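You operate a simulated robot arm through the tools that you are given. There is no shell and no other tool.

The job below is to be done with a simulated two-armed robot. You get a single attempt, and the scene is never put back.

JOB
Couple the air hose to ROLLER and set 4 bar.
Fine: let the air out with the white button before coupling; star knob to zero and hose on before the yellow lever opens; then set it by the gauge.

The check looks at the end state, three seconds after you hand in, the way a careful person would. Anything else that was tipped, shoved, dropped, spilled or broken makes it a failure.

ROBOT AND FRAMES
Two 7-joint arms with fingered hands on one trunk that stands fixed in place. Base frame: the origin is at the foot of the trunk, x ahead of it, y to its left, z up. Lengths are in mm, angles in degrees, forces in N, time in s.
The left shoulder is at [70, 139, 1108], the right one opposite. With the tool pointing down near the work surface each hand reaches from about 420 to 820 mm from the base axis, measured 20 degrees to its own side. Payload 3.9 kg a hand.
The TCP of each hand is the grasp point between the finger pads, 29 mm short of the fingertips. In the tool frame z runs along the fingers and y along their closing line. Largest opening 100 mm; the body of the gripper starts 34 mm behind the TCP. The gripper is a hand of 5 fingers: y runs from the thumb to the fingers, the wrist lies at [-15, -105, -177] in the tool frame, and closing takes about 1.5 s.
Orientation is that of the tool frame in the base frame, as a unit quaternion [w, x, y, z]. With the fingers straight down and the wrist toward the robot, the tool's x, y and z point along [0, 1, 0], [1, 0, 0] and [0, 0, -1] of the base frame.

CONTROLS
- The arms move only by the tool drive_tool. It takes "left_deltas", "right_deltas" or both (then of equal length, played together; a hand with none holds still); each is a list of rows, each an object of numbers (a shift or turn left out is 0, a gripper value left out holds the last): "dx", "dy", "dz": the shift along the base's x, y, z in m; "ax", "ay", "az": the turn, a rotation vector about the base's x, y, z in degrees. In form: [{"dx": .., "dy": .., "dz": .., "ax": .., "ay": .., "az": ..}, ...]. A call has 1 to 20 rows; each row shifts and turns the commanded pose from where the row before left it. "left_gripper" and "right_gripper" are, for a hand that has rows, the opening in per cent of the stroke, from 0 (shut) to 100 (fully open), set as the call begins (left out, the last holds). Rows are played at 5 a second. More than 50 mm and 8.6 degrees between two rows, or a gripper value outside its range, and nothing of the call is played. Where a pose cannot be reached the arm comes as near as it can. A force on the tool above 90 N (or 10 N above the force at the start of the call, whichever is more), or a blocked arm, ends the call early, and 0.2 s more pass. The fingers move at their own pace (about 153 mm/s each) and stop on an object; they squeeze with about 32 N. The grip force told is the motor's: it shows also when the fingers shut on nothing. Time passes only in rows, and 0.2 s behind the last, so rows that do not move let the fingers close. It gives the time, the measured TCP pose, the force on the tool (base axes), the opening and the grip force at its end, in the units of the frame above (readings bear some noise), with the torque about the TCP (base axes, N m) and any sound that the robot's microphone picked up.
- Cameras (640 x 400 px; columns grow to the right, rows downward): "scene" is now at [140.7, 6.9, 1439.5]; the picture's right is [0.07, -1.00, 0.00], its down [-0.47, -0.03, -0.88] and it looks along [0.88, 0.06, -0.48] (base axes); focal length 280 px, centre (320, 200). "left" rides on the left gripper at [-66, -86, -121] in its tool frame; the picture's right is [-0.76, -0.31, 0.58], its down [0.59, -0.70, 0.40] and it looks along [0.28, 0.64, 0.71] (tool axes); focal length 247 px, centre (320, 200). "right" rides on the right gripper at [66, -86, -121] in its tool frame; the picture's right is [-0.76, 0.31, -0.58], its down [-0.59, -0.70, 0.40] and it looks along [-0.28, 0.64, 0.71] (tool axes); focal length 247 px, centre (320, 200). There is no depth. A picture from a camera that has moved, and an enlarged one, comes with that camera's place and axes in the base frame and with its lens.
- capture(camera): a new picture of that camera. The clock stands still meanwhile.
- raise_lower(by): slides the trunk up (or, below 0, down) by that many mm; the arms and the scene camera ride with it, the base frame stays. It gives what a move gives, with no picture.
- grasp_type(shape, hand): the hand has 5 fingers and takes this shape, open, in about a second: jaw (thumb against the fingers, like two jaws); tri (thumb and two fingers); tip (a fingertip pinch); poke (one finger out to press); point (the index stretched); flat (the hand flat); cup (the hand cupped); fist (a fist). The gripper value then closes the fingers along that shape, each until it touches; the sizes above hold for jaw. It gives what a move gives, with no picture.
- pan_tilt(pan, tilt): turns the head with the scene camera to pan (to the left, within 86 degrees either way) and tilt (down, from -29 to 69), counted from straight ahead of the robot. It gives what a move gives.
- zoom(camera, box): a new picture of the part [left, top, right, bottom] of that camera's present view, enlarged. The clock stands still meanwhile.
- close_job(): hands the job in; it is judged then, once.

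Places have to be worked out from the pictures, the camera data and where the tool is seen. Open the grippers and draw the arms clear of the work before you hand the job in, unless the task says otherwise.

The tools are called after ">>>" by a JSON object that holds its "op" and its "data". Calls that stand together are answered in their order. drive_tool: Moves the arms, as the interface text tells. Its arguments: {"type":"object","properties":{"left_deltas":{"type":"array","items":{"type":"object","properties":{"dx":{"type":"number"},"dy":{"type":"number"},"dz":{"type":"number"},"ax":{"type":"number"},"ay":{"type":"number"},"az":{"type":"number"}}}},"left_gripper":{"type":"number"},"right_deltas":{"type":"array","items":{"type":"object","properties":{"dx":{"type":"number"},"dy":{"type":"number"},"dz":{"type":"number"},"ax":{"type":"number"},"ay":{"type":"number"},"az":{"type":"number"}}}},"right_gripper":{"type":"number"}},"required":[]} The other tools are called the same way: raise_lower (by) slides the trunk up or down; grasp_type (shape, hand) gives the hand a shape; pan_tilt (pan, tilt) turns the head that bears the scene camera; capture (camera) takes a picture; zoom (camera, box) takes an enlarged picture of a part of a camera's view; close_job () hands the job in.

At the start:

```text
t: 0.0
left_ee_pos: [472.4, 328.4, 1329.5]
left_tool_rot: [0.001, 0.655, 0.756, 0.0]
left_wrist_force: [-0.1, -0.7, -0.7]
left_wrist_torque: [-0.01, -0.03, -0.02]
left_grip_width: 99.8
left_finger_force: 0.0
left_shape: jaw
right_ee_pos: [479.6, -138.7, 1286.9]
right_tool_rot: [-0.001, 0.655, 0.756, 0.0]
right_wrist_force: [-0.4, -0.7, 0.1]
right_wrist_torque: [0.02, 0.01, -0.05]
right_grip_width: 99.8
right_finger_force: 0.0
right_shape: jaw
trunk travel left (down, up): [-750.0, 90.0]
head pan, tilt: [4.2, 28.4]
```

scene: 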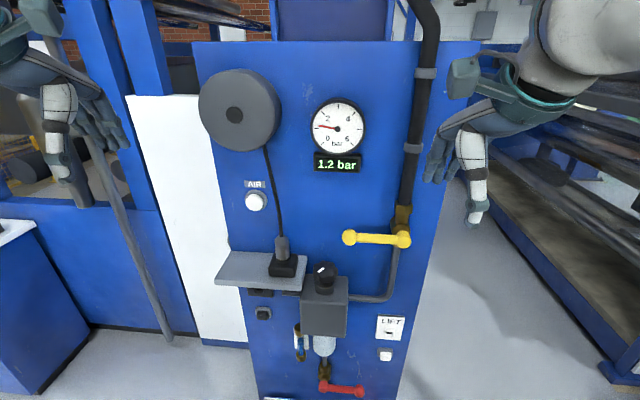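
right: 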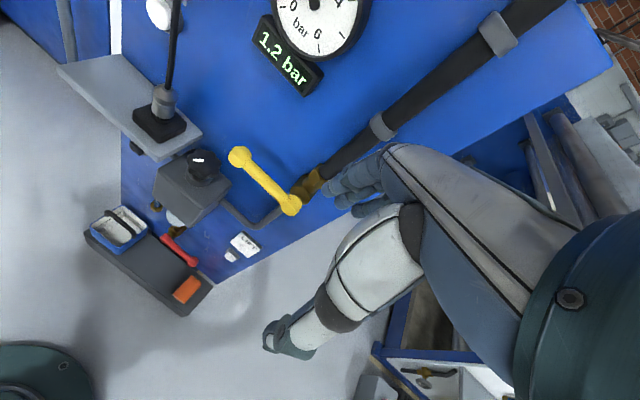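
left: 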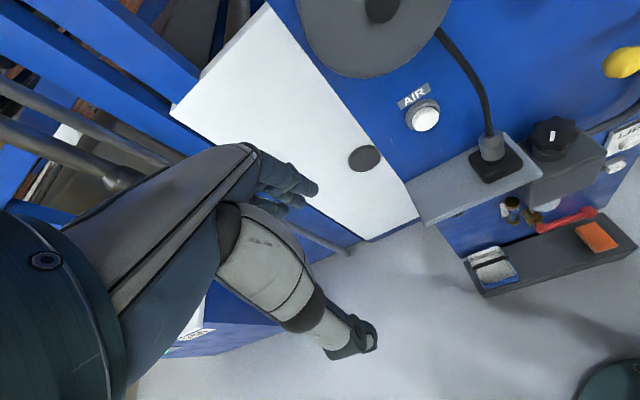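

The panel shows a gauge, the AIR white button, a yellow lever, a star knob on the regulator and a hose end parked on a shelf. I'll look closer at each before moving.

>>> {"op": "zoom", "data": {"camera": "scene", "box": [200, 220, 440, 400]}}

>>> {"op": "zoom", "data": {"camera": "scene", "box": [190, 50, 430, 230]}}

>>> {"op": "zoom", "data": {"camera": "left", "box": [400, 80, 640, 300]}}

>>> {"op": "zoom", "data": {"camera": "right", "box": [60, 80, 320, 320]}}

```text
2.22 times, centred on (320, 310) of scene
camera zoom: at [140.7, 6.9, 1439.5], right [0.07, -1.0, 0.0], down [-0.47, -0.03, -0.88], along [0.88, 0.06, -0.48], focal length 623 px, centre (320, -44)
```

zoom: 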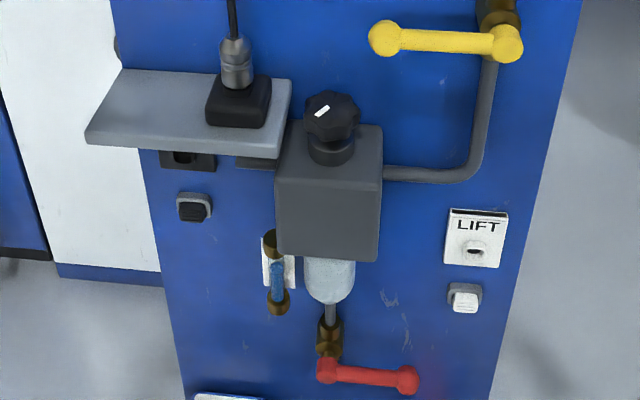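

```text
2.22 times, centred on (310, 140) of scene
camera zoom: at [140.7, 6.9, 1439.5], right [0.07, -1.0, 0.0], down [-0.47, -0.03, -0.88], along [0.88, 0.06, -0.48], focal length 623 px, centre (342, 333)
```

zoom: 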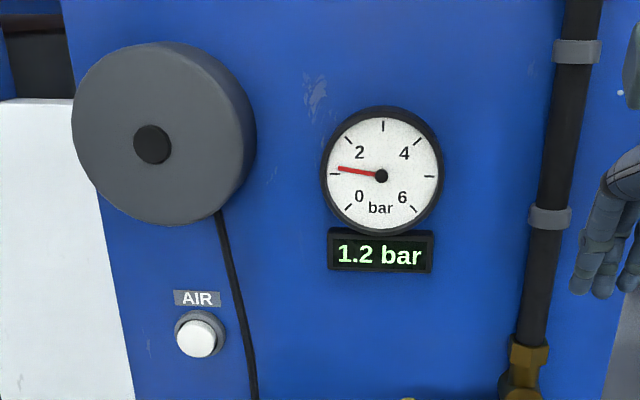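

```text
1.82 times, centred on (520, 190) of left
camera zoom: at [399.4, 251.7, 1450.9], right [-0.2, -0.79, -0.58], down [-0.78, 0.48, -0.4], along [0.59, 0.37, -0.71], focal length 449 px, centre (-44, 218)
```

zoom: 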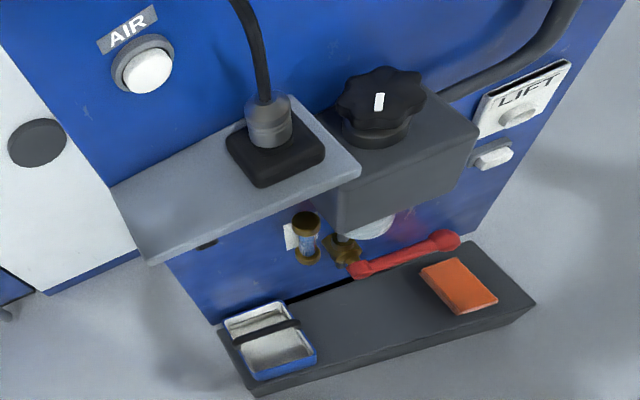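

```text
1.67 times, centred on (190, 200) of right
camera zoom: at [385.1, -84.8, 1406.8], right [0.41, -0.71, 0.58], down [-0.61, -0.68, -0.4], along [0.68, -0.19, -0.71], focal length 412 px, centre (537, 200)
```

zoom: 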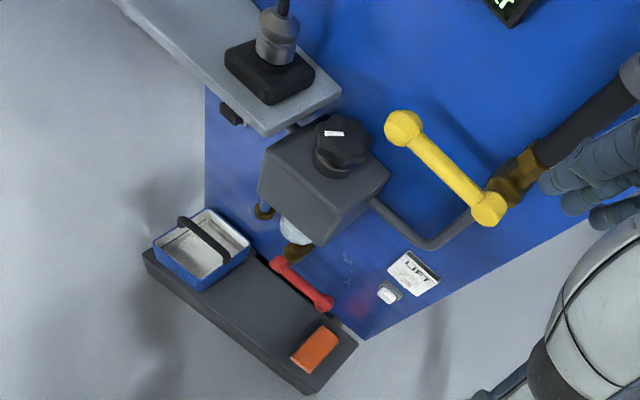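

Rough triangulation: AIR button ≈(715,200,1110), hose coupling on the shelf ≈(662,126,957), star knob ≈(637,27,988), yellow lever pivot ≈(637,-134,1085) with its ball end at y≈-22. Next I look around and down for the ROLLER label and for clearance before lowering the trunk.

>>> {"op": "pan_tilt", "data": {"pan": 4, "tilt": 58}}

>>> {"op": "capture", "data": {"camera": "scene"}}

>>> {"op": "pan_tilt", "data": {"pan": 60, "tilt": 45}}

>>> {"op": "capture", "data": {"camera": "scene"}}

>>> {"op": "pan_tilt", "data": {"pan": -50, "tilt": 45}}

>>> {"op": "capture", "data": {"camera": "scene"}}

```text
t: 0.9
left_ee_pos: [474.1, 328.1, 1329.8]
left_tool_rot: [0.0, 0.655, 0.756, 0.0]
left_wrist_force: [0.2, 0.7, 0.8]
left_wrist_torque: [0.04, 0.04, 0.0]
left_grip_width: 99.8
left_finger_force: 0.1
left_shape: jaw
right_ee_pos: [480.0, -138.5, 1286.4]
right_tool_rot: [0.0, 0.655, 0.756, 0.0]
right_wrist_force: [-0.8, 0.7, 0.3]
right_wrist_torque: [0.04, 0.0, 0.03]
right_grip_width: 99.8
right_finger_force: 0.0
right_shape: jaw
trunk travel left (down, up): [-750.0, 90.0]
head pan, tilt: [4.0, 58.0]
```

```text
taken
camera scene: at [118.7, 5.0, 1397.3], right [0.07, -1.0, 0.0], down [-0.85, -0.06, -0.53], along [0.53, 0.04, -0.85], focal length 280 px, centre (320, 200)
```

scene: 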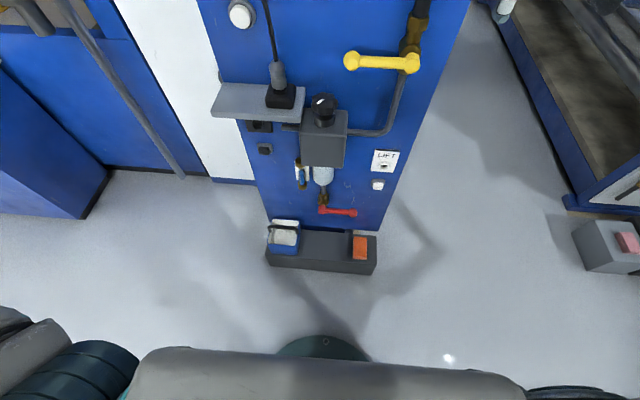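

```text
t: 2.2
left_ee_pos: [473.7, 328.6, 1330.0]
left_tool_rot: [0.0, 0.655, 0.756, 0.0]
left_wrist_force: [0.2, -0.3, -0.5]
left_wrist_torque: [0.03, -0.02, 0.02]
left_grip_width: 99.9
left_finger_force: 0.1
left_shape: jaw
right_ee_pos: [479.3, -138.6, 1286.7]
right_tool_rot: [0.0, 0.655, 0.756, 0.0]
right_wrist_force: [-0.2, 0.3, 0.4]
right_wrist_torque: [-0.01, -0.03, 0.01]
right_grip_width: 99.8
right_finger_force: 0.1
right_shape: jaw
trunk travel left (down, up): [-750.0, 90.0]
head pan, tilt: [60.0, 45.0]
```

```text
taken
camera scene: at [90.7, 70.6, 1414.3], right [0.87, -0.5, 0.0], down [-0.35, -0.61, -0.71], along [0.35, 0.61, -0.71], focal length 280 px, centre (320, 200)
```

scene: 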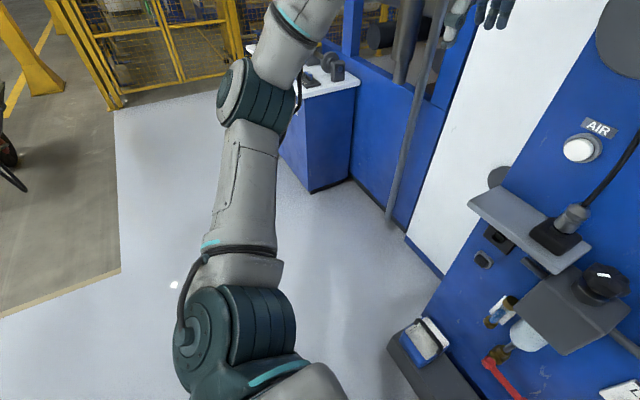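

```text
t: 4.1
left_ee_pos: [473.7, 328.4, 1330.3]
left_tool_rot: [0.0, 0.655, 0.756, 0.0]
left_wrist_force: [-0.3, 0.0, 0.0]
left_wrist_torque: [0.01, -0.03, 0.01]
left_grip_width: 99.9
left_finger_force: 0.0
left_shape: jaw
right_ee_pos: [480.3, -138.6, 1287.0]
right_tool_rot: [0.0, 0.655, 0.756, 0.0]
right_wrist_force: [-0.1, -0.8, 0.3]
right_wrist_torque: [-0.03, -0.01, -0.03]
right_grip_width: 100.0
right_finger_force: 0.1
right_shape: jaw
trunk travel left (down, up): [-750.0, 90.0]
head pan, tilt: [-50.0, 45.0]
```

```text
taken
camera scene: at [102.2, -62.0, 1414.3], right [-0.77, -0.64, 0.0], down [-0.45, 0.54, -0.71], along [0.45, -0.54, -0.71], focal length 280 px, centre (320, 200)
```

scene: 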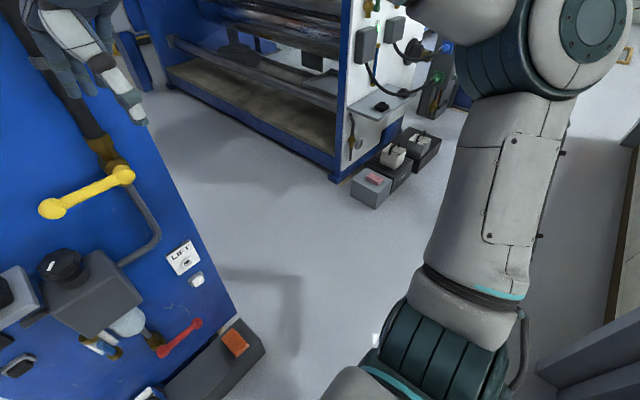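

The space around the arms looks clear. I lower the trunk 300 mm to look under the shelf.

>>> {"op": "raise_lower", "data": {"by": -300}}

>>> {"op": "pan_tilt", "data": {"pan": 4, "tilt": 25}}

>>> {"op": "capture", "data": {"camera": "scene"}}

>>> {"op": "capture", "data": {"camera": "left"}}

>>> {"op": "capture", "data": {"camera": "right"}}

```text
t: 7.1
left_ee_pos: [473.4, 328.0, 1029.7]
left_tool_rot: [0.0, 0.655, 0.756, 0.0]
left_wrist_force: [0.7, -0.5, 0.4]
left_wrist_torque: [-0.01, 0.0, -0.01]
left_grip_width: 100.1
left_finger_force: 0.0
left_shape: jaw
right_ee_pos: [479.3, -137.6, 986.7]
right_tool_rot: [0.0, 0.655, 0.756, 0.0]
right_wrist_force: [0.2, 0.4, 0.2]
right_wrist_torque: [-0.01, -0.03, -0.01]
right_grip_width: 99.6
right_finger_force: 0.0
right_shape: jaw
trunk travel left (down, up): [-450.0, 390.0]
head pan, tilt: [-50.0, 45.0]
```

```text
t: 8.3
left_ee_pos: [473.9, 329.0, 1030.7]
left_tool_rot: [0.0, 0.655, 0.756, 0.001]
left_wrist_force: [0.4, -0.1, 0.8]
left_wrist_torque: [0.0, 0.0, -0.04]
left_grip_width: 99.9
left_finger_force: 0.1
left_shape: jaw
right_ee_pos: [480.3, -137.8, 985.9]
right_tool_rot: [-0.001, 0.655, 0.756, 0.0]
right_wrist_force: [-0.7, 0.0, -0.1]
right_wrist_torque: [-0.03, 0.01, -0.02]
right_grip_width: 99.7
right_finger_force: 0.1
right_shape: jaw
trunk travel left (down, up): [-450.0, 390.0]
head pan, tilt: [4.0, 25.0]
```

```text
taken
camera scene: at [141.8, 6.5, 1144.9], right [0.07, -1.0, 0.0], down [-0.42, -0.03, -0.91], along [0.9, 0.06, -0.42], focal length 280 px, centre (320, 200)
```

scene: 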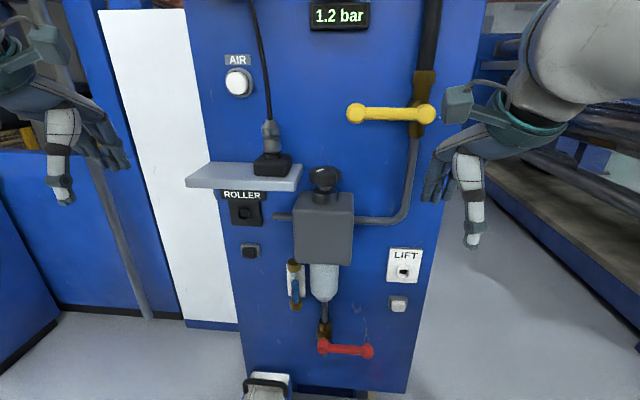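

```text
taken
camera left: at [399.5, 251.7, 1150.9], right [-0.2, -0.79, -0.58], down [-0.78, 0.48, -0.4], along [0.59, 0.37, -0.71], focal length 247 px, centre (320, 200)
```

left: 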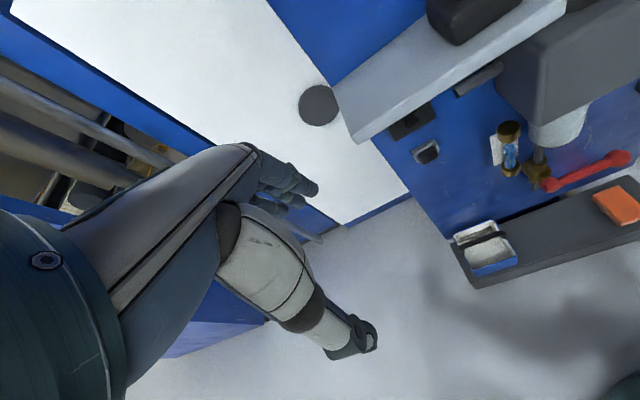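

```text
taken
camera right: at [385.1, -84.8, 1106.8], right [0.41, -0.71, 0.58], down [-0.61, -0.68, -0.4], along [0.68, -0.19, -0.71], focal length 247 px, centre (320, 200)
```

right: 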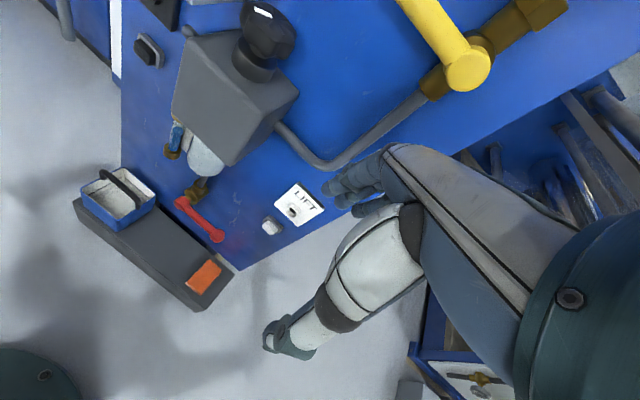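

ROLLER is the black socket just under the shelf, with a black button beneath; LIFT is the white socket. I lower a bit more and zoom in.

>>> {"op": "raise_lower", "data": {"by": -150}}

>>> {"op": "zoom", "data": {"camera": "scene", "box": [170, 60, 330, 220]}}

>>> {"op": "capture", "data": {"camera": "scene"}}

>>> {"op": "zoom", "data": {"camera": "scene", "box": [260, 50, 420, 210]}}

>>> {"op": "zoom", "data": {"camera": "left", "box": [300, 0, 640, 240]}}

```text
t: 10.1
left_ee_pos: [472.9, 327.9, 879.7]
left_tool_rot: [0.0, 0.654, 0.756, 0.0]
left_wrist_force: [-0.2, -0.1, -0.7]
left_wrist_torque: [0.0, 0.01, 0.0]
left_grip_width: 99.9
left_finger_force: 0.1
left_shape: jaw
right_ee_pos: [479.2, -137.8, 836.6]
right_tool_rot: [0.0, 0.655, 0.755, 0.0]
right_wrist_force: [-0.2, 0.5, 0.2]
right_wrist_torque: [0.03, -0.02, -0.02]
right_grip_width: 99.8
right_finger_force: 0.1
right_shape: jaw
trunk travel left (down, up): [-300.0, 540.0]
head pan, tilt: [4.0, 25.0]
```

```text
2.50 times, centred on (250, 140) of scene
camera zoom: at [141.7, 6.6, 995.0], right [0.07, -1.0, 0.0], down [-0.42, -0.03, -0.91], along [0.9, 0.06, -0.42], focal length 701 px, centre (495, 350)
```

zoom: 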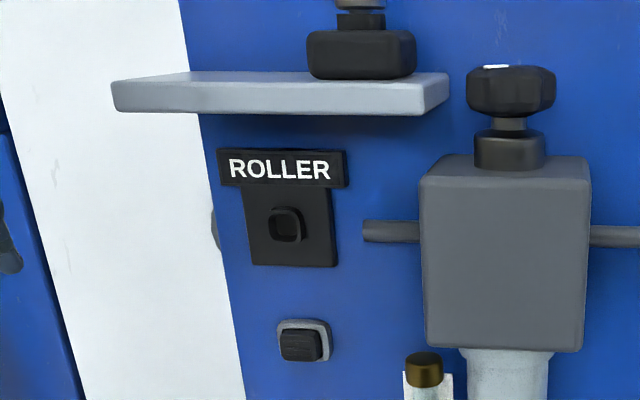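

```text
taken
camera scene: at [141.7, 6.6, 995.0], right [0.07, -1.0, 0.0], down [-0.42, -0.03, -0.91], along [0.9, 0.06, -0.42], focal length 280 px, centre (320, 200)
```

scene: 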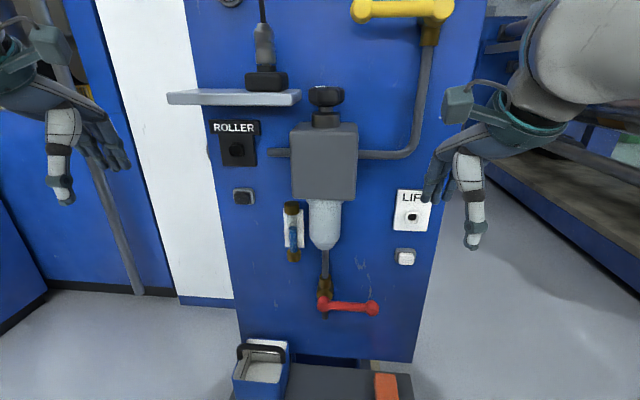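

```text
2.50 times, centred on (340, 130) of scene
camera zoom: at [141.7, 6.6, 995.0], right [0.07, -1.0, 0.0], down [-0.42, -0.03, -0.91], along [0.9, 0.06, -0.42], focal length 701 px, centre (270, 375)
```

zoom: 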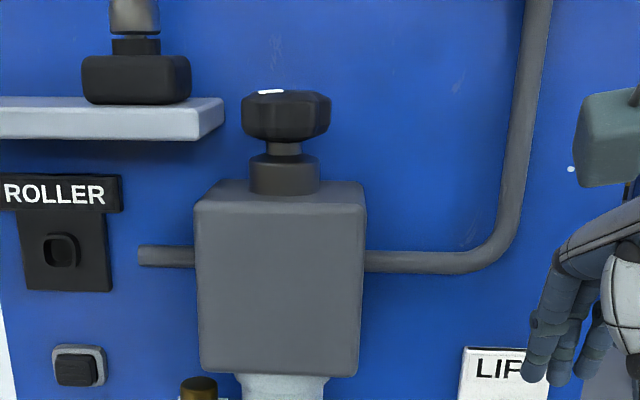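

```text
1.67 times, centred on (470, 120) of left
camera zoom: at [399.3, 251.6, 1001.0], right [-0.2, -0.79, -0.58], down [-0.78, 0.48, -0.4], along [0.59, 0.37, -0.71], focal length 412 px, centre (70, 333)
```

zoom: 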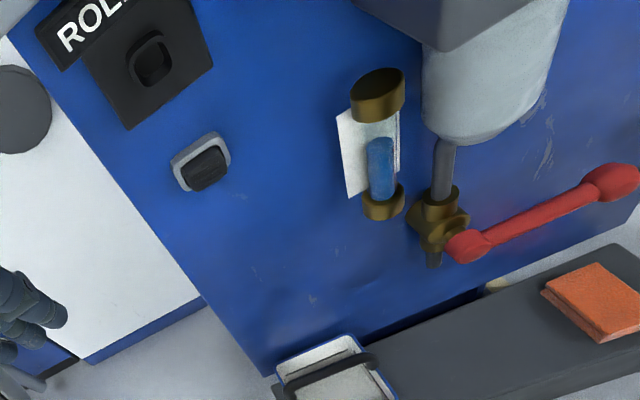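

The ROLLER socket has a square-ish nipple at about (723,226,836). To get accurate positions, I raise the trunk and take zoomed pictures from a second height for triangulation.

>>> {"op": "raise_lower", "data": {"by": 150}}

>>> {"op": "zoom", "data": {"camera": "scene", "box": [170, 110, 330, 270]}}

>>> {"op": "zoom", "data": {"camera": "scene", "box": [200, 0, 360, 160]}}

>>> {"op": "zoom", "data": {"camera": "scene", "box": [290, 70, 450, 230]}}

>>> {"op": "raise_lower", "data": {"by": 200}}

>>> {"op": "capture", "data": {"camera": "scene"}}

>>> {"op": "zoom", "data": {"camera": "scene", "box": [190, 160, 350, 320]}}

>>> {"op": "zoom", "data": {"camera": "scene", "box": [290, 160, 450, 320]}}

>>> {"op": "zoom", "data": {"camera": "scene", "box": [200, 60, 360, 220]}}

```text
t: 11.8
left_ee_pos: [473.6, 328.2, 1029.3]
left_tool_rot: [0.0, 0.654, 0.756, 0.0]
left_wrist_force: [0.2, -0.2, 0.4]
left_wrist_torque: [0.01, 0.02, -0.04]
left_grip_width: 99.9
left_finger_force: 0.1
left_shape: jaw
right_ee_pos: [480.4, -139.5, 986.9]
right_tool_rot: [0.0, 0.654, 0.756, 0.0]
right_wrist_force: [0.2, 0.3, 0.5]
right_wrist_torque: [-0.04, -0.03, -0.01]
right_grip_width: 100.0
right_finger_force: 0.0
right_shape: jaw
trunk travel left (down, up): [-450.0, 390.0]
head pan, tilt: [4.0, 25.0]
```

```text
2.50 times, centred on (250, 190) of scene
camera zoom: at [142.0, 6.7, 1144.9], right [0.07, -1.0, 0.0], down [-0.42, -0.03, -0.91], along [0.9, 0.06, -0.42], focal length 701 px, centre (495, 225)
```

zoom: 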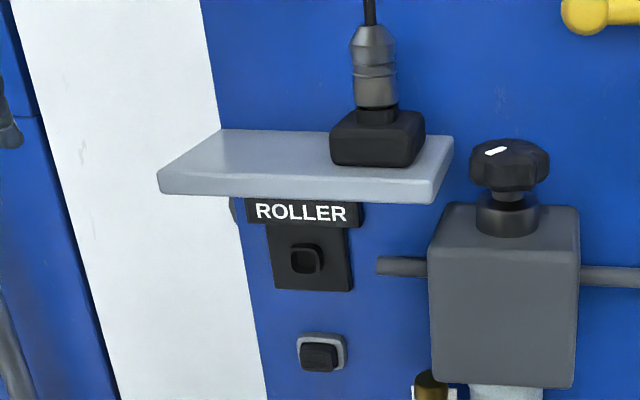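

```text
2.50 times, centred on (280, 80) of scene
camera zoom: at [142.0, 6.7, 1144.9], right [0.07, -1.0, 0.0], down [-0.42, -0.03, -0.91], along [0.9, 0.06, -0.42], focal length 701 px, centre (420, 500)
```

zoom: 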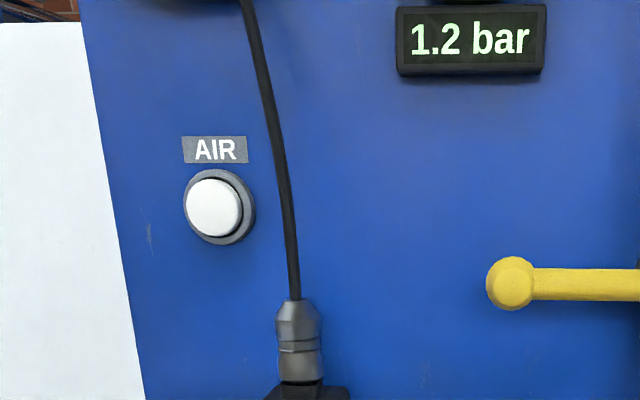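

```text
2.50 times, centred on (370, 150) of scene
camera zoom: at [142.0, 6.7, 1144.9], right [0.07, -1.0, 0.0], down [-0.42, -0.03, -0.91], along [0.9, 0.06, -0.42], focal length 701 px, centre (195, 325)
```

zoom: 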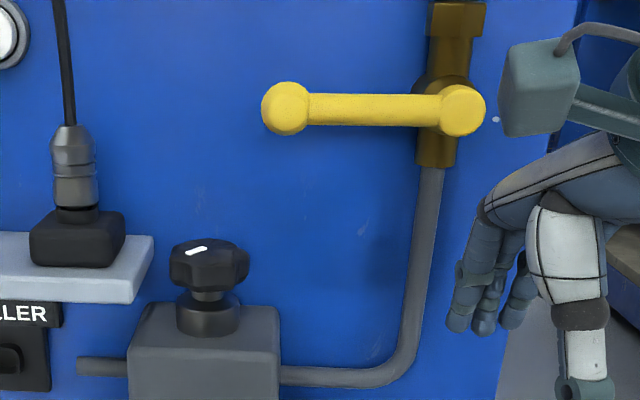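

```text
t: 14.0
left_ee_pos: [473.8, 328.5, 1230.0]
left_tool_rot: [-0.001, 0.655, 0.756, 0.0]
left_wrist_force: [0.3, -0.1, 0.2]
left_wrist_torque: [0.02, 0.02, 0.04]
left_grip_width: 99.6
left_finger_force: 0.0
left_shape: jaw
right_ee_pos: [479.9, -138.5, 1186.6]
right_tool_rot: [-0.001, 0.654, 0.756, 0.0]
right_wrist_force: [-0.5, 0.9, -0.1]
right_wrist_torque: [0.01, 0.0, 0.02]
right_grip_width: 99.6
right_finger_force: 0.1
right_shape: jaw
trunk travel left (down, up): [-650.0, 190.0]
head pan, tilt: [4.0, 25.0]
```

```text
taken
camera scene: at [141.9, 6.6, 1344.9], right [0.07, -1.0, 0.0], down [-0.42, -0.03, -0.91], along [0.9, 0.06, -0.42], focal length 280 px, centre (320, 200)
```

scene: 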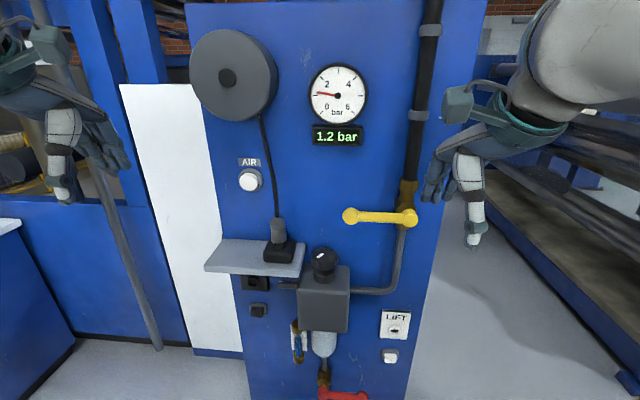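

```text
2.50 times, centred on (270, 240) of scene
camera zoom: at [141.9, 6.6, 1344.9], right [0.07, -1.0, 0.0], down [-0.42, -0.03, -0.91], along [0.9, 0.06, -0.42], focal length 701 px, centre (445, 100)
```

zoom: 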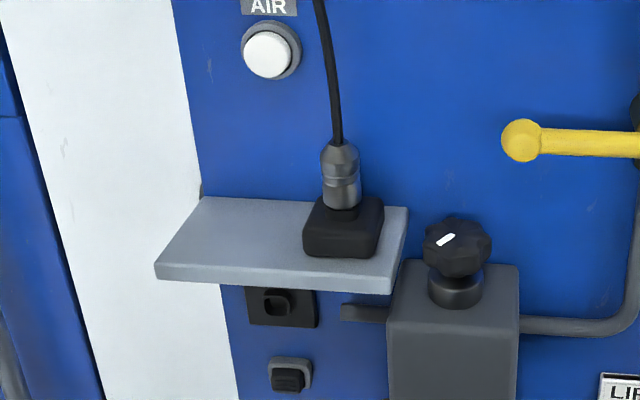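

```text
2.50 times, centred on (370, 240) of scene
camera zoom: at [141.9, 6.6, 1344.9], right [0.07, -1.0, 0.0], down [-0.42, -0.03, -0.91], along [0.9, 0.06, -0.42], focal length 701 px, centre (195, 100)
```

zoom: 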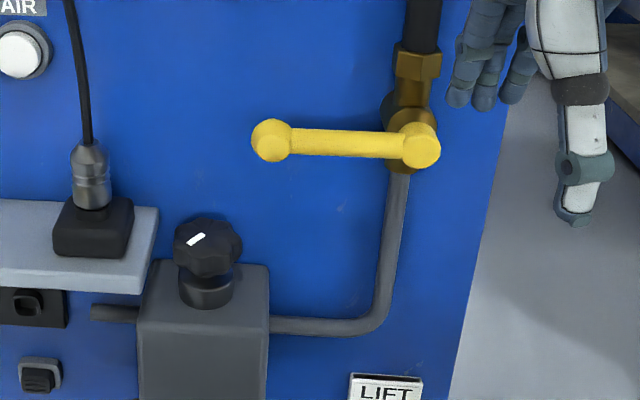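

```text
2.50 times, centred on (280, 140) of scene
camera zoom: at [141.9, 6.6, 1344.9], right [0.07, -1.0, 0.0], down [-0.42, -0.03, -0.91], along [0.9, 0.06, -0.42], focal length 701 px, centre (420, 350)
```

zoom: 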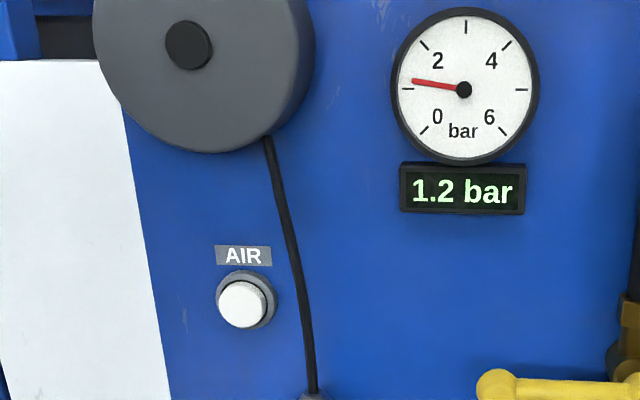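

Triangulation gives: AIR button face ≈(703,202,1122), ROLLER nipple tip ≈(707,222,840), knob ≈(666,32,952), coupling axis ≈(652,130,1005–1060) and panel plane at x≈725. I set the left hand to poke and swing it to point at the panel, well short of the button.

>>> {"op": "grasp_type", "data": {"hand": "left", "shape": "poke"}}

>>> {"op": "drive_tool", "data": {"left_deltas": [{"az": -8.2}, {"ay": -8.2, "dx": 0.01, "dy": -0.01, "dz": -0.01}, {"ay": -8.2, "dx": 0.01, "dy": -0.01, "dz": -0.01}, {"ay": -8.2, "dx": 0.01, "dy": -0.01, "dz": -0.01}, {"ay": -8.2, "dx": 0.01, "dy": -0.01, "dz": -0.01}, {"ay": -8.2, "dx": 0.01, "dy": -0.01, "dz": -0.01}, {"ay": -8.2, "dx": 0.01, "dy": -0.01, "dz": -0.01}, {"ay": -8.2, "dx": 0.01, "dy": -0.01, "dz": -0.01}, {"ay": -8.2, "dx": 0.01, "dy": -0.01, "dz": -0.01}, {"ay": -8.2, "dx": 0.01, "dy": -0.01, "dz": -0.01}, {"ay": -8.2, "dx": 0.01, "dy": -0.01, "dz": -0.01}, {"ay": -8.0, "dx": 0.01, "dy": -0.01, "dz": -0.01}, {}, {}]}}

>>> {"op": "capture", "data": {"camera": "scene"}}

>>> {"op": "capture", "data": {"camera": "left"}}

```text
t: 14.9
left_ee_pos: [473.5, 328.0, 1230.6]
left_tool_rot: [0.0, 0.655, 0.756, 0.0]
left_wrist_force: [1.0, -0.2, -0.4]
left_wrist_torque: [-0.01, -0.01, -0.04]
left_grip_width: 0.0
left_finger_force: 0.1
left_shape: poke
right_ee_pos: [480.1, -139.6, 1186.5]
right_tool_rot: [0.0, 0.655, 0.755, 0.0]
right_wrist_force: [-0.2, -0.3, 0.5]
right_wrist_torque: [0.0, 0.02, 0.0]
right_grip_width: 99.8
right_finger_force: 0.0
right_shape: jaw
trunk travel left (down, up): [-650.0, 190.0]
head pan, tilt: [4.0, 25.0]
```

```text
t: 17.9
left_ee_pos: [717.1, 365.0, 1429.6]
left_tool_rot: [0.501, 0.502, 0.498, 0.499]
left_wrist_force: [0.6, 0.6, -0.3]
left_wrist_torque: [0.0, 0.0, 0.03]
left_grip_width: 0.0
left_finger_force: 0.0
left_shape: poke
left hand out of reach, approached as far as the arm can: row 5, 6, 7, 8, 9, 10, 11, 12
right_ee_pos: [479.3, -138.3, 1186.0]
right_tool_rot: [-0.001, 0.655, 0.756, 0.0]
right_wrist_force: [0.0, -0.3, 0.2]
right_wrist_torque: [0.04, -0.01, 0.0]
right_grip_width: 99.7
right_finger_force: 0.0
right_shape: jaw
trunk travel left (down, up): [-650.0, 190.0]
head pan, tilt: [4.0, 25.0]
```

```text
taken
camera scene: at [142.3, 6.6, 1344.9], right [0.07, -1.0, 0.0], down [-0.42, -0.03, -0.91], along [0.9, 0.06, -0.42], focal length 280 px, centre (320, 200)
```

scene: 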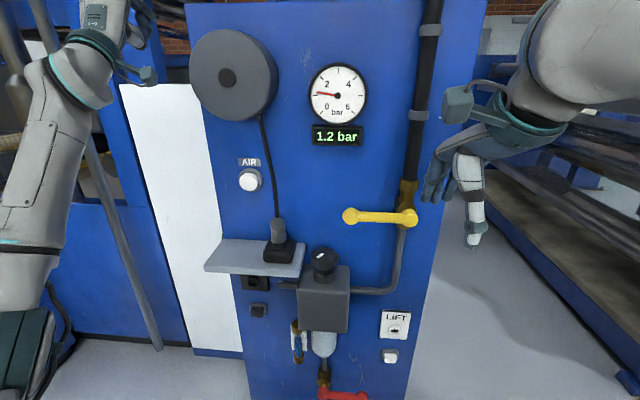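

```text
taken
camera left: at [597.1, 300.6, 1343.6], right [0.57, -0.76, -0.31], down [0.4, 0.59, -0.7], along [0.71, 0.28, 0.64], focal length 247 px, centre (320, 200)
```

left: 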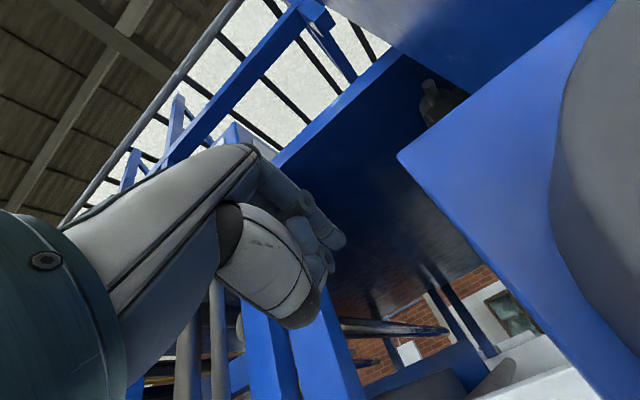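

The hand took the right orientation, but the arm's limits put it at (717,365,1430) instead of where I asked. I back it away from the panel in small steps and watch how it follows.

>>> {"op": "drive_tool", "data": {"left_deltas": [{"dx": -0.03}, {"dx": -0.03}, {"dx": -0.03}, {"dz": -0.02}, {"dz": -0.02}]}}

```text
t: 19.1
left_ee_pos: [671.1, 414.0, 1421.3]
left_tool_rot: [0.499, 0.502, 0.498, 0.5]
left_wrist_force: [-0.2, 1.1, 0.3]
left_wrist_torque: [0.01, 0.02, -0.02]
left_grip_width: 0.1
left_finger_force: 0.1
left_shape: poke
left hand out of reach, approached as far as the arm can: row 1, 2, 3, 4, 5
right_ee_pos: [480.1, -136.1, 1187.9]
right_tool_rot: [0.0, 0.654, 0.756, 0.0]
right_wrist_force: [-0.5, -0.4, -0.4]
right_wrist_torque: [-0.04, 0.0, 0.0]
right_grip_width: 99.7
right_finger_force: 0.0
right_shape: jaw
trunk travel left (down, up): [-650.0, 190.0]
head pan, tilt: [4.0, 25.0]
```

The arm is still at a limit in this posture. I look at its configuration before choosing another way in.

>>> {"op": "pan_tilt", "data": {"pan": 50, "tilt": 15}}

>>> {"op": "capture", "data": {"camera": "scene"}}

```text
t: 20.2
left_ee_pos: [669.6, 413.7, 1422.6]
left_tool_rot: [0.501, 0.502, 0.498, 0.499]
left_wrist_force: [0.1, 0.1, 0.0]
left_wrist_torque: [-0.01, -0.02, 0.01]
left_grip_width: 0.0
left_finger_force: 0.1
left_shape: poke
right_ee_pos: [478.4, -139.2, 1187.2]
right_tool_rot: [0.0, 0.655, 0.756, 0.0]
right_wrist_force: [0.0, 0.7, -0.1]
right_wrist_torque: [-0.01, -0.01, 0.02]
right_grip_width: 99.6
right_finger_force: 0.0
right_shape: jaw
trunk travel left (down, up): [-650.0, 190.0]
head pan, tilt: [50.0, 15.0]
```

```text
taken
camera scene: at [110.0, 71.6, 1361.2], right [0.77, -0.64, 0.0], down [-0.17, -0.2, -0.97], along [0.62, 0.74, -0.26], focal length 280 px, centre (320, 200)
```

scene: 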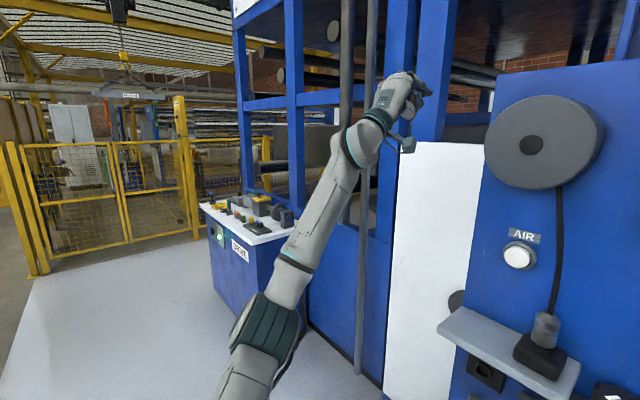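

The forearm rises to the hand, so this posture would work with a lower shoulder. I lower the trunk 250 mm and then step the hand toward the area in front of the AIR button.

>>> {"op": "raise_lower", "data": {"by": -250}}

>>> {"op": "drive_tool", "data": {"left_deltas": [{"dy": -0.03}, {"dy": -0.03}, {"dy": -0.03}]}}

>>> {"op": "capture", "data": {"camera": "scene"}}

```text
t: 22.8
left_ee_pos: [669.1, 413.6, 1172.7]
left_tool_rot: [0.499, 0.501, 0.499, 0.501]
left_wrist_force: [0.0, -0.7, -0.4]
left_wrist_torque: [0.0, 0.01, 0.04]
left_grip_width: 0.0
left_finger_force: 0.1
left_shape: poke
right_ee_pos: [479.5, -137.3, 937.5]
right_tool_rot: [0.0, 0.655, 0.756, -0.001]
right_wrist_force: [0.4, 0.7, 0.5]
right_wrist_torque: [-0.01, -0.02, -0.02]
right_grip_width: 99.6
right_finger_force: 0.1
right_shape: jaw
trunk travel left (down, up): [-400.0, 440.0]
head pan, tilt: [50.0, 15.0]
```

```text
t: 23.6
left_ee_pos: [704.8, 359.8, 1201.0]
left_tool_rot: [0.5, 0.505, 0.495, 0.5]
left_wrist_force: [0.2, -0.1, -0.2]
left_wrist_torque: [0.0, 0.0, 0.0]
left_grip_width: 0.2
left_finger_force: 0.1
left_shape: poke
left hand out of reach, approached as far as the arm can: row 1, 2, 3
right_ee_pos: [478.4, -137.9, 937.0]
right_tool_rot: [0.0, 0.656, 0.755, 0.001]
right_wrist_force: [0.1, -0.1, 0.4]
right_wrist_torque: [0.02, -0.03, 0.01]
right_grip_width: 99.7
right_finger_force: 0.0
right_shape: jaw
trunk travel left (down, up): [-400.0, 440.0]
head pan, tilt: [50.0, 15.0]
```

```text
taken
camera scene: at [110.0, 71.1, 1111.2], right [0.77, -0.64, 0.0], down [-0.17, -0.2, -0.97], along [0.62, 0.74, -0.26], focal length 280 px, centre (320, 200)
```

scene: 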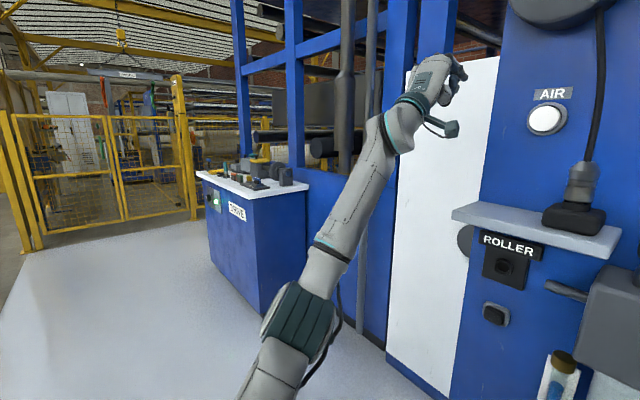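

In this palm-down orientation the arm slides along a limit surface. I roll the hand toward wrist-left, a more natural posture for the left arm, while pulling back.

>>> {"op": "drive_tool", "data": {"left_deltas": [{"ax": 8, "dx": -0.015}, {"ax": 8, "dx": -0.015}, {"ax": 8, "dx": -0.015}, {"ax": 8, "dx": -0.015}, {"ax": 8, "dx": -0.015}, {"ax": 8, "dx": -0.015}]}}

>>> {"op": "capture", "data": {"camera": "scene"}}

```text
t: 25.0
left_ee_pos: [613.4, 359.6, 1199.3]
left_tool_rot: [0.252, 0.662, 0.252, 0.66]
left_wrist_force: [-0.5, 0.0, 0.3]
left_wrist_torque: [0.0, 0.0, 0.02]
left_grip_width: 0.1
left_finger_force: 0.0
left_shape: poke
right_ee_pos: [478.8, -138.1, 937.0]
right_tool_rot: [0.0, 0.655, 0.756, 0.001]
right_wrist_force: [-0.1, 0.0, -0.7]
right_wrist_torque: [0.01, -0.01, 0.0]
right_grip_width: 99.8
right_finger_force: 0.1
right_shape: jaw
trunk travel left (down, up): [-400.0, 440.0]
head pan, tilt: [50.0, 15.0]
```

```text
taken
camera scene: at [109.5, 71.8, 1111.2], right [0.77, -0.64, 0.0], down [-0.17, -0.2, -0.97], along [0.62, 0.74, -0.26], focal length 280 px, centre (320, 200)
```

scene: 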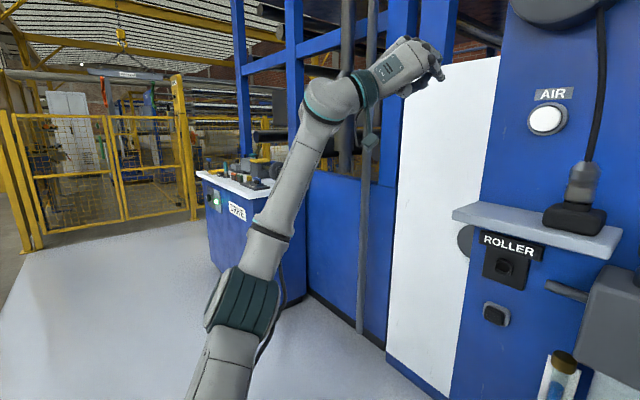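

That orientation follows exactly. Now I move in front of the AIR button, staying about 80 mm back, and roll a little more.

>>> {"op": "drive_tool", "data": {"left_deltas": [{"ax": 6, "dy": -0.02, "dz": -0.01}, {"ax": 6, "dy": -0.02, "dz": -0.01}, {"ax": 6, "dy": -0.02, "dz": -0.01}, {"ax": 6, "dy": -0.02, "dz": -0.01}, {"ax": 6, "dy": -0.02, "dz": -0.01}, {"dy": -0.02, "dz": -0.01, "ax": 6}, {"dy": -0.02, "dz": -0.01, "ax": 6}, {"dy": -0.017, "dz": -0.007}]}}

>>> {"op": "pan_tilt", "data": {"pan": 20, "tilt": 5}}

>>> {"op": "capture", "data": {"camera": "scene"}}

>>> {"op": "capture", "data": {"camera": "left"}}

```text
t: 26.8
left_ee_pos: [613.6, 201.6, 1120.9]
left_tool_rot: [-0.002, 0.708, -0.001, 0.706]
left_wrist_force: [0.2, -0.6, 0.0]
left_wrist_torque: [0.0, 0.0, -0.01]
left_grip_width: 0.3
left_finger_force: 0.0
left_shape: poke
right_ee_pos: [479.7, -138.2, 936.6]
right_tool_rot: [0.0, 0.654, 0.756, 0.0]
right_wrist_force: [-0.5, 0.0, 0.2]
right_wrist_torque: [-0.01, 0.0, -0.01]
right_grip_width: 100.0
right_finger_force: 0.1
right_shape: jaw
trunk travel left (down, up): [-400.0, 440.0]
head pan, tilt: [50.0, 15.0]
```

```text
t: 27.7
left_ee_pos: [613.3, 202.2, 1121.7]
left_tool_rot: [-0.001, 0.708, -0.001, 0.706]
left_wrist_force: [-1.0, 0.0, 0.1]
left_wrist_torque: [0.01, 0.01, 0.02]
left_grip_width: 0.1
left_finger_force: 0.1
left_shape: poke
right_ee_pos: [478.9, -137.9, 937.9]
right_tool_rot: [0.0, 0.654, 0.756, 0.0]
right_wrist_force: [-0.7, 0.1, 0.4]
right_wrist_torque: [0.03, 0.02, 0.0]
right_grip_width: 100.1
right_finger_force: 0.1
right_shape: jaw
trunk travel left (down, up): [-400.0, 440.0]
head pan, tilt: [20.0, 5.0]
```

```text
taken
camera scene: at [136.2, 31.7, 1127.3], right [0.34, -0.94, 0.0], down [-0.08, -0.03, -1.0], along [0.94, 0.34, -0.09], focal length 280 px, centre (320, 200)
```

scene: 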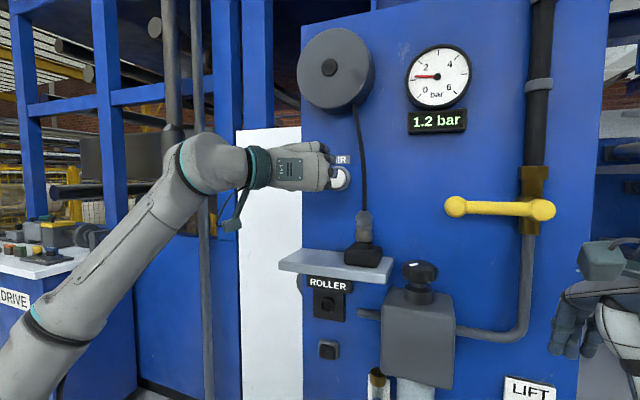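

```text
taken
camera left: at [493.1, 288.5, 1057.1], right [0.57, 0.31, -0.76], down [0.4, 0.7, 0.59], along [0.71, -0.64, 0.28], focal length 247 px, centre (320, 200)
```

left: 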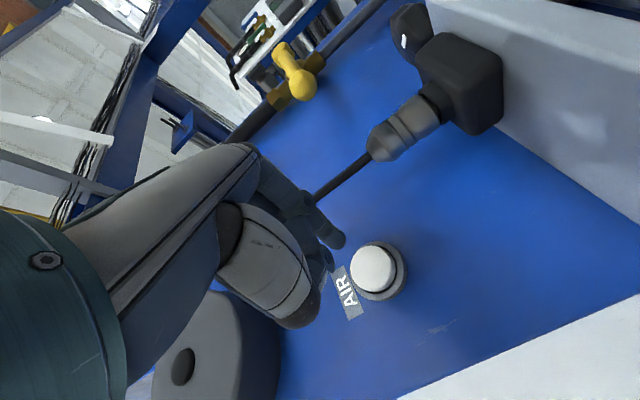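

The hand points at the panel, and the fingertip is near the button. I zoom in to check fingertip alignment.

>>> {"op": "zoom", "data": {"camera": "scene", "box": [260, 120, 400, 220]}}

>>> {"op": "zoom", "data": {"camera": "left", "box": [220, 140, 440, 340]}}

```text
4.00 times, centred on (330, 170) of scene
camera zoom: at [136.2, 31.7, 1127.3], right [0.34, -0.94, 0.0], down [-0.08, -0.03, -1.0], along [0.94, 0.34, -0.09], focal length 1122 px, centre (280, 320)
```

zoom: 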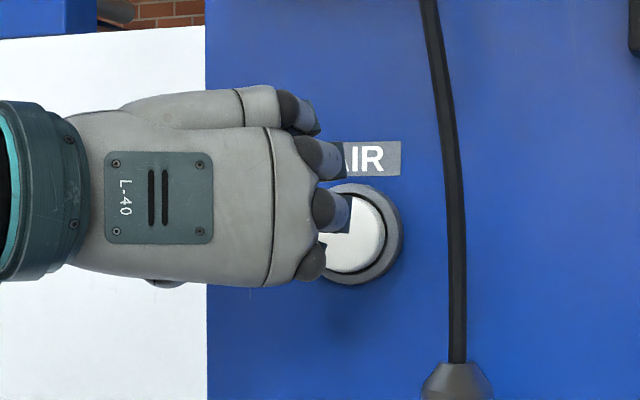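

```text
2.00 times, centred on (330, 240) of left
camera zoom: at [493.1, 288.5, 1057.1], right [0.57, 0.31, -0.76], down [0.4, 0.7, 0.59], along [0.71, -0.64, 0.28], focal length 494 px, centre (300, 120)
```

zoom: 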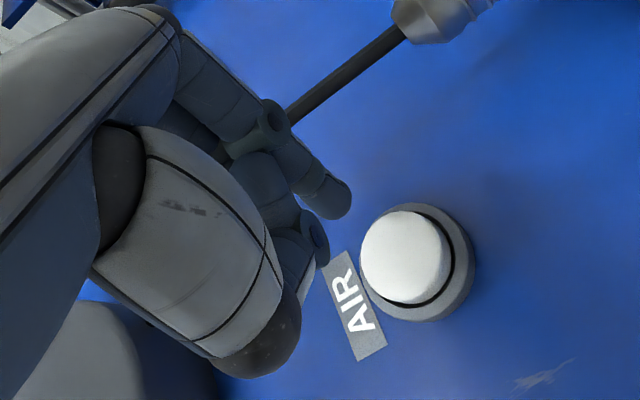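

Index fingertip ≈(664,187,1127) and button ≈(703,199,1122), so I shift +12 in y and −5 in z, then advance gently to contact.

>>> {"op": "drive_tool", "data": {"left_deltas": [{"dy": 0.012, "dz": -0.005}, {"dx": 0.015}, {"dx": 0.015}, {"dx": 0.003}, {"dx": 0.003}, {}]}}

>>> {"op": "zoom", "data": {"camera": "scene", "box": [260, 20, 500, 220]}}

>>> {"op": "zoom", "data": {"camera": "left", "box": [220, 140, 440, 340]}}

```text
t: 29.1
left_ee_pos: [651.3, 213.9, 1117.8]
left_tool_rot: [-0.002, 0.709, -0.001, 0.705]
left_wrist_force: [0.2, 0.1, -0.4]
left_wrist_torque: [0.01, 0.01, 0.02]
left_grip_width: 0.0
left_finger_force: 0.2
left_shape: poke
right_ee_pos: [480.2, -137.5, 936.3]
right_tool_rot: [0.0, 0.655, 0.756, 0.0]
right_wrist_force: [-0.2, 1.0, -0.3]
right_wrist_torque: [0.01, -0.02, 0.0]
right_grip_width: 99.9
right_finger_force: 0.0
right_shape: jaw
trunk travel left (down, up): [-400.0, 440.0]
head pan, tilt: [20.0, 5.0]
```

```text
2.00 times, centred on (380, 120) of scene
camera zoom: at [136.2, 31.6, 1127.4], right [0.34, -0.94, 0.0], down [-0.08, -0.03, -1.0], along [0.94, 0.34, -0.09], focal length 561 px, centre (200, 360)
```

zoom: 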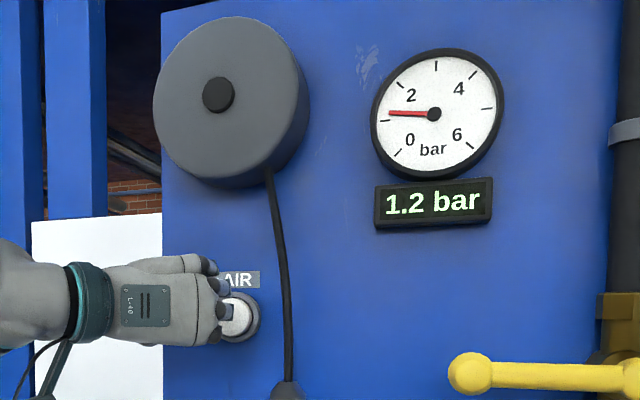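

```text
2.00 times, centred on (330, 240) of left
camera zoom: at [529.7, 300.6, 1052.7], right [0.57, 0.31, -0.76], down [0.4, 0.7, 0.59], along [0.71, -0.64, 0.28], focal length 494 px, centre (300, 120)
```

zoom: 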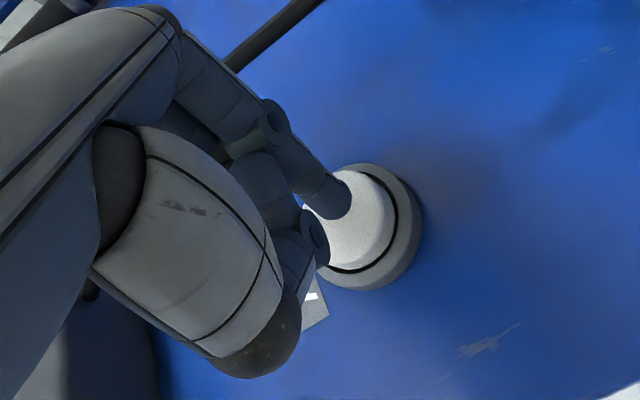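

The fingertip is over the button with no contact yet. I press in 3 mm steps with a short hold.

>>> {"op": "drive_tool", "data": {"left_deltas": [{"dx": 0.003}, {"dx": 0.003}, {"dx": 0.003}, {"dx": 0.003}, {}, {}]}}

>>> {"op": "zoom", "data": {"camera": "scene", "box": [260, 20, 500, 220]}}

```text
t: 30.5
left_ee_pos: [662.3, 213.9, 1116.9]
left_tool_rot: [-0.001, 0.709, 0.0, 0.706]
left_wrist_force: [0.1, 0.3, -0.2]
left_wrist_torque: [0.0, 0.0, -0.01]
left_grip_width: 0.0
left_finger_force: 0.1
left_shape: poke
right_ee_pos: [479.8, -138.3, 936.1]
right_tool_rot: [0.0, 0.654, 0.756, 0.0]
right_wrist_force: [-0.7, -0.7, 0.1]
right_wrist_torque: [-0.01, -0.01, 0.0]
right_grip_width: 99.5
right_finger_force: 0.0
right_shape: jaw
trunk travel left (down, up): [-400.0, 440.0]
head pan, tilt: [20.0, 5.0]
```

```text
2.00 times, centred on (380, 120) of scene
camera zoom: at [136.2, 31.6, 1127.4], right [0.34, -0.94, 0.0], down [-0.08, -0.03, -1.0], along [0.94, 0.34, -0.09], focal length 561 px, centre (200, 360)
```

zoom: 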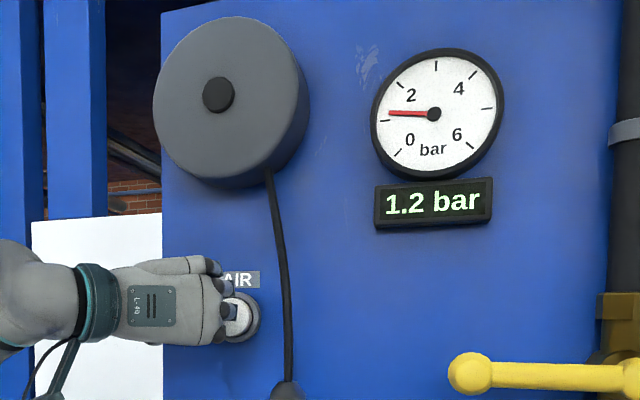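

Still no contact. I continue pressing.

>>> {"op": "drive_tool", "data": {"left_deltas": [{"dx": 0.003}, {"dx": 0.003}, {"dx": 0.003}, {}, {}]}}

>>> {"op": "zoom", "data": {"camera": "left", "box": [220, 140, 440, 340]}}

>>> {"op": "zoom", "data": {"camera": "scene", "box": [260, 20, 500, 220]}}

```text
t: 31.7
left_ee_pos: [668.8, 214.4, 1118.7]
left_tool_rot: [-0.001, 0.709, -0.001, 0.706]
left_wrist_force: [-5.1, 0.2, -1.7]
left_wrist_torque: [0.01, 0.02, 0.01]
left_grip_width: 0.0
left_finger_force: 0.0
left_shape: poke
right_ee_pos: [480.3, -136.4, 937.6]
right_tool_rot: [0.0, 0.655, 0.755, 0.0]
right_wrist_force: [-0.3, 0.3, 0.1]
right_wrist_torque: [0.01, -0.04, -0.01]
right_grip_width: 99.9
right_finger_force: 0.0
right_shape: jaw
trunk travel left (down, up): [-400.0, 440.0]
head pan, tilt: [20.0, 5.0]
heard: click
```

```text
2.00 times, centred on (330, 240) of left
camera zoom: at [550.2, 300.5, 1053.3], right [0.57, 0.31, -0.76], down [0.4, 0.7, 0.59], along [0.71, -0.64, 0.28], focal length 494 px, centre (300, 120)
```

zoom: 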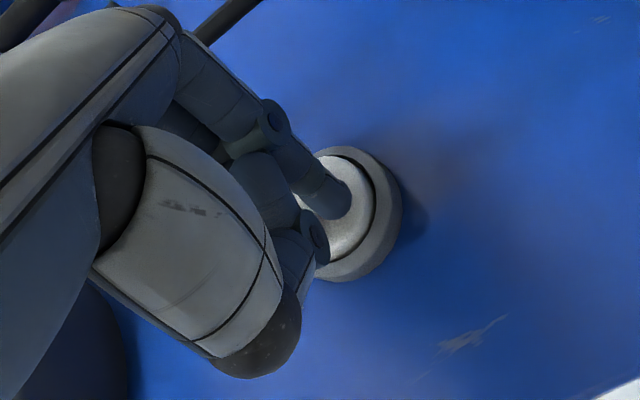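

```text
2.00 times, centred on (380, 120) of scene
camera zoom: at [135.4, 31.7, 1127.5], right [0.34, -0.94, 0.0], down [-0.08, -0.03, -1.0], along [0.94, 0.34, -0.09], focal length 561 px, centre (200, 360)
```

zoom: 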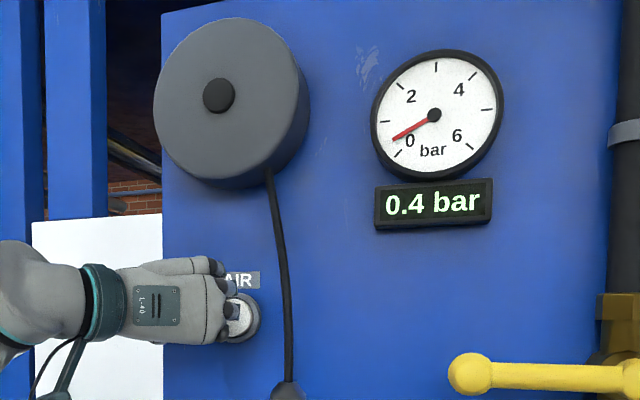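

The button clicked and the pressure is falling (0.4 bar). I hold it until it reads zero.

>>> {"op": "drive_tool", "data": {"left_deltas": [{}, {}, {}, {}, {}, {}, {}, {}, {}, {}]}}

>>> {"op": "zoom", "data": {"camera": "scene", "box": [260, 20, 500, 220]}}

```text
t: 33.9
left_ee_pos: [670.2, 213.5, 1118.8]
left_tool_rot: [-0.001, 0.708, 0.0, 0.706]
left_wrist_force: [-4.1, -0.3, -2.5]
left_wrist_torque: [0.01, -0.03, -0.01]
left_grip_width: 0.2
left_finger_force: 0.0
left_shape: poke
right_ee_pos: [479.2, -138.0, 937.7]
right_tool_rot: [0.0, 0.655, 0.756, 0.0]
right_wrist_force: [0.0, -0.7, -0.9]
right_wrist_torque: [0.02, 0.01, -0.01]
right_grip_width: 99.7
right_finger_force: 0.1
right_shape: jaw
trunk travel left (down, up): [-400.0, 440.0]
head pan, tilt: [20.0, 5.0]
```

```text
2.00 times, centred on (380, 120) of scene
camera zoom: at [135.3, 31.6, 1127.5], right [0.34, -0.94, 0.0], down [-0.08, -0.03, -1.0], along [0.94, 0.34, -0.09], focal length 561 px, centre (200, 360)
```

zoom: 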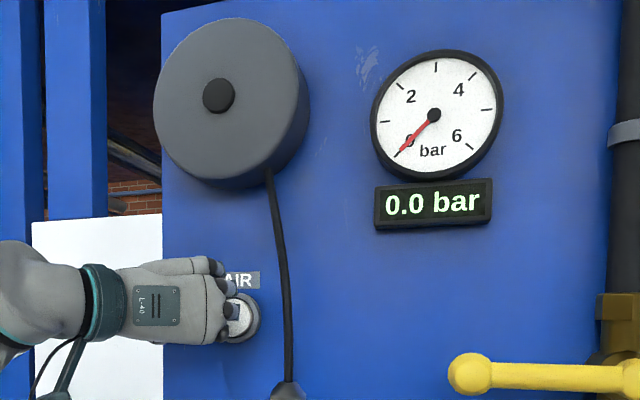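

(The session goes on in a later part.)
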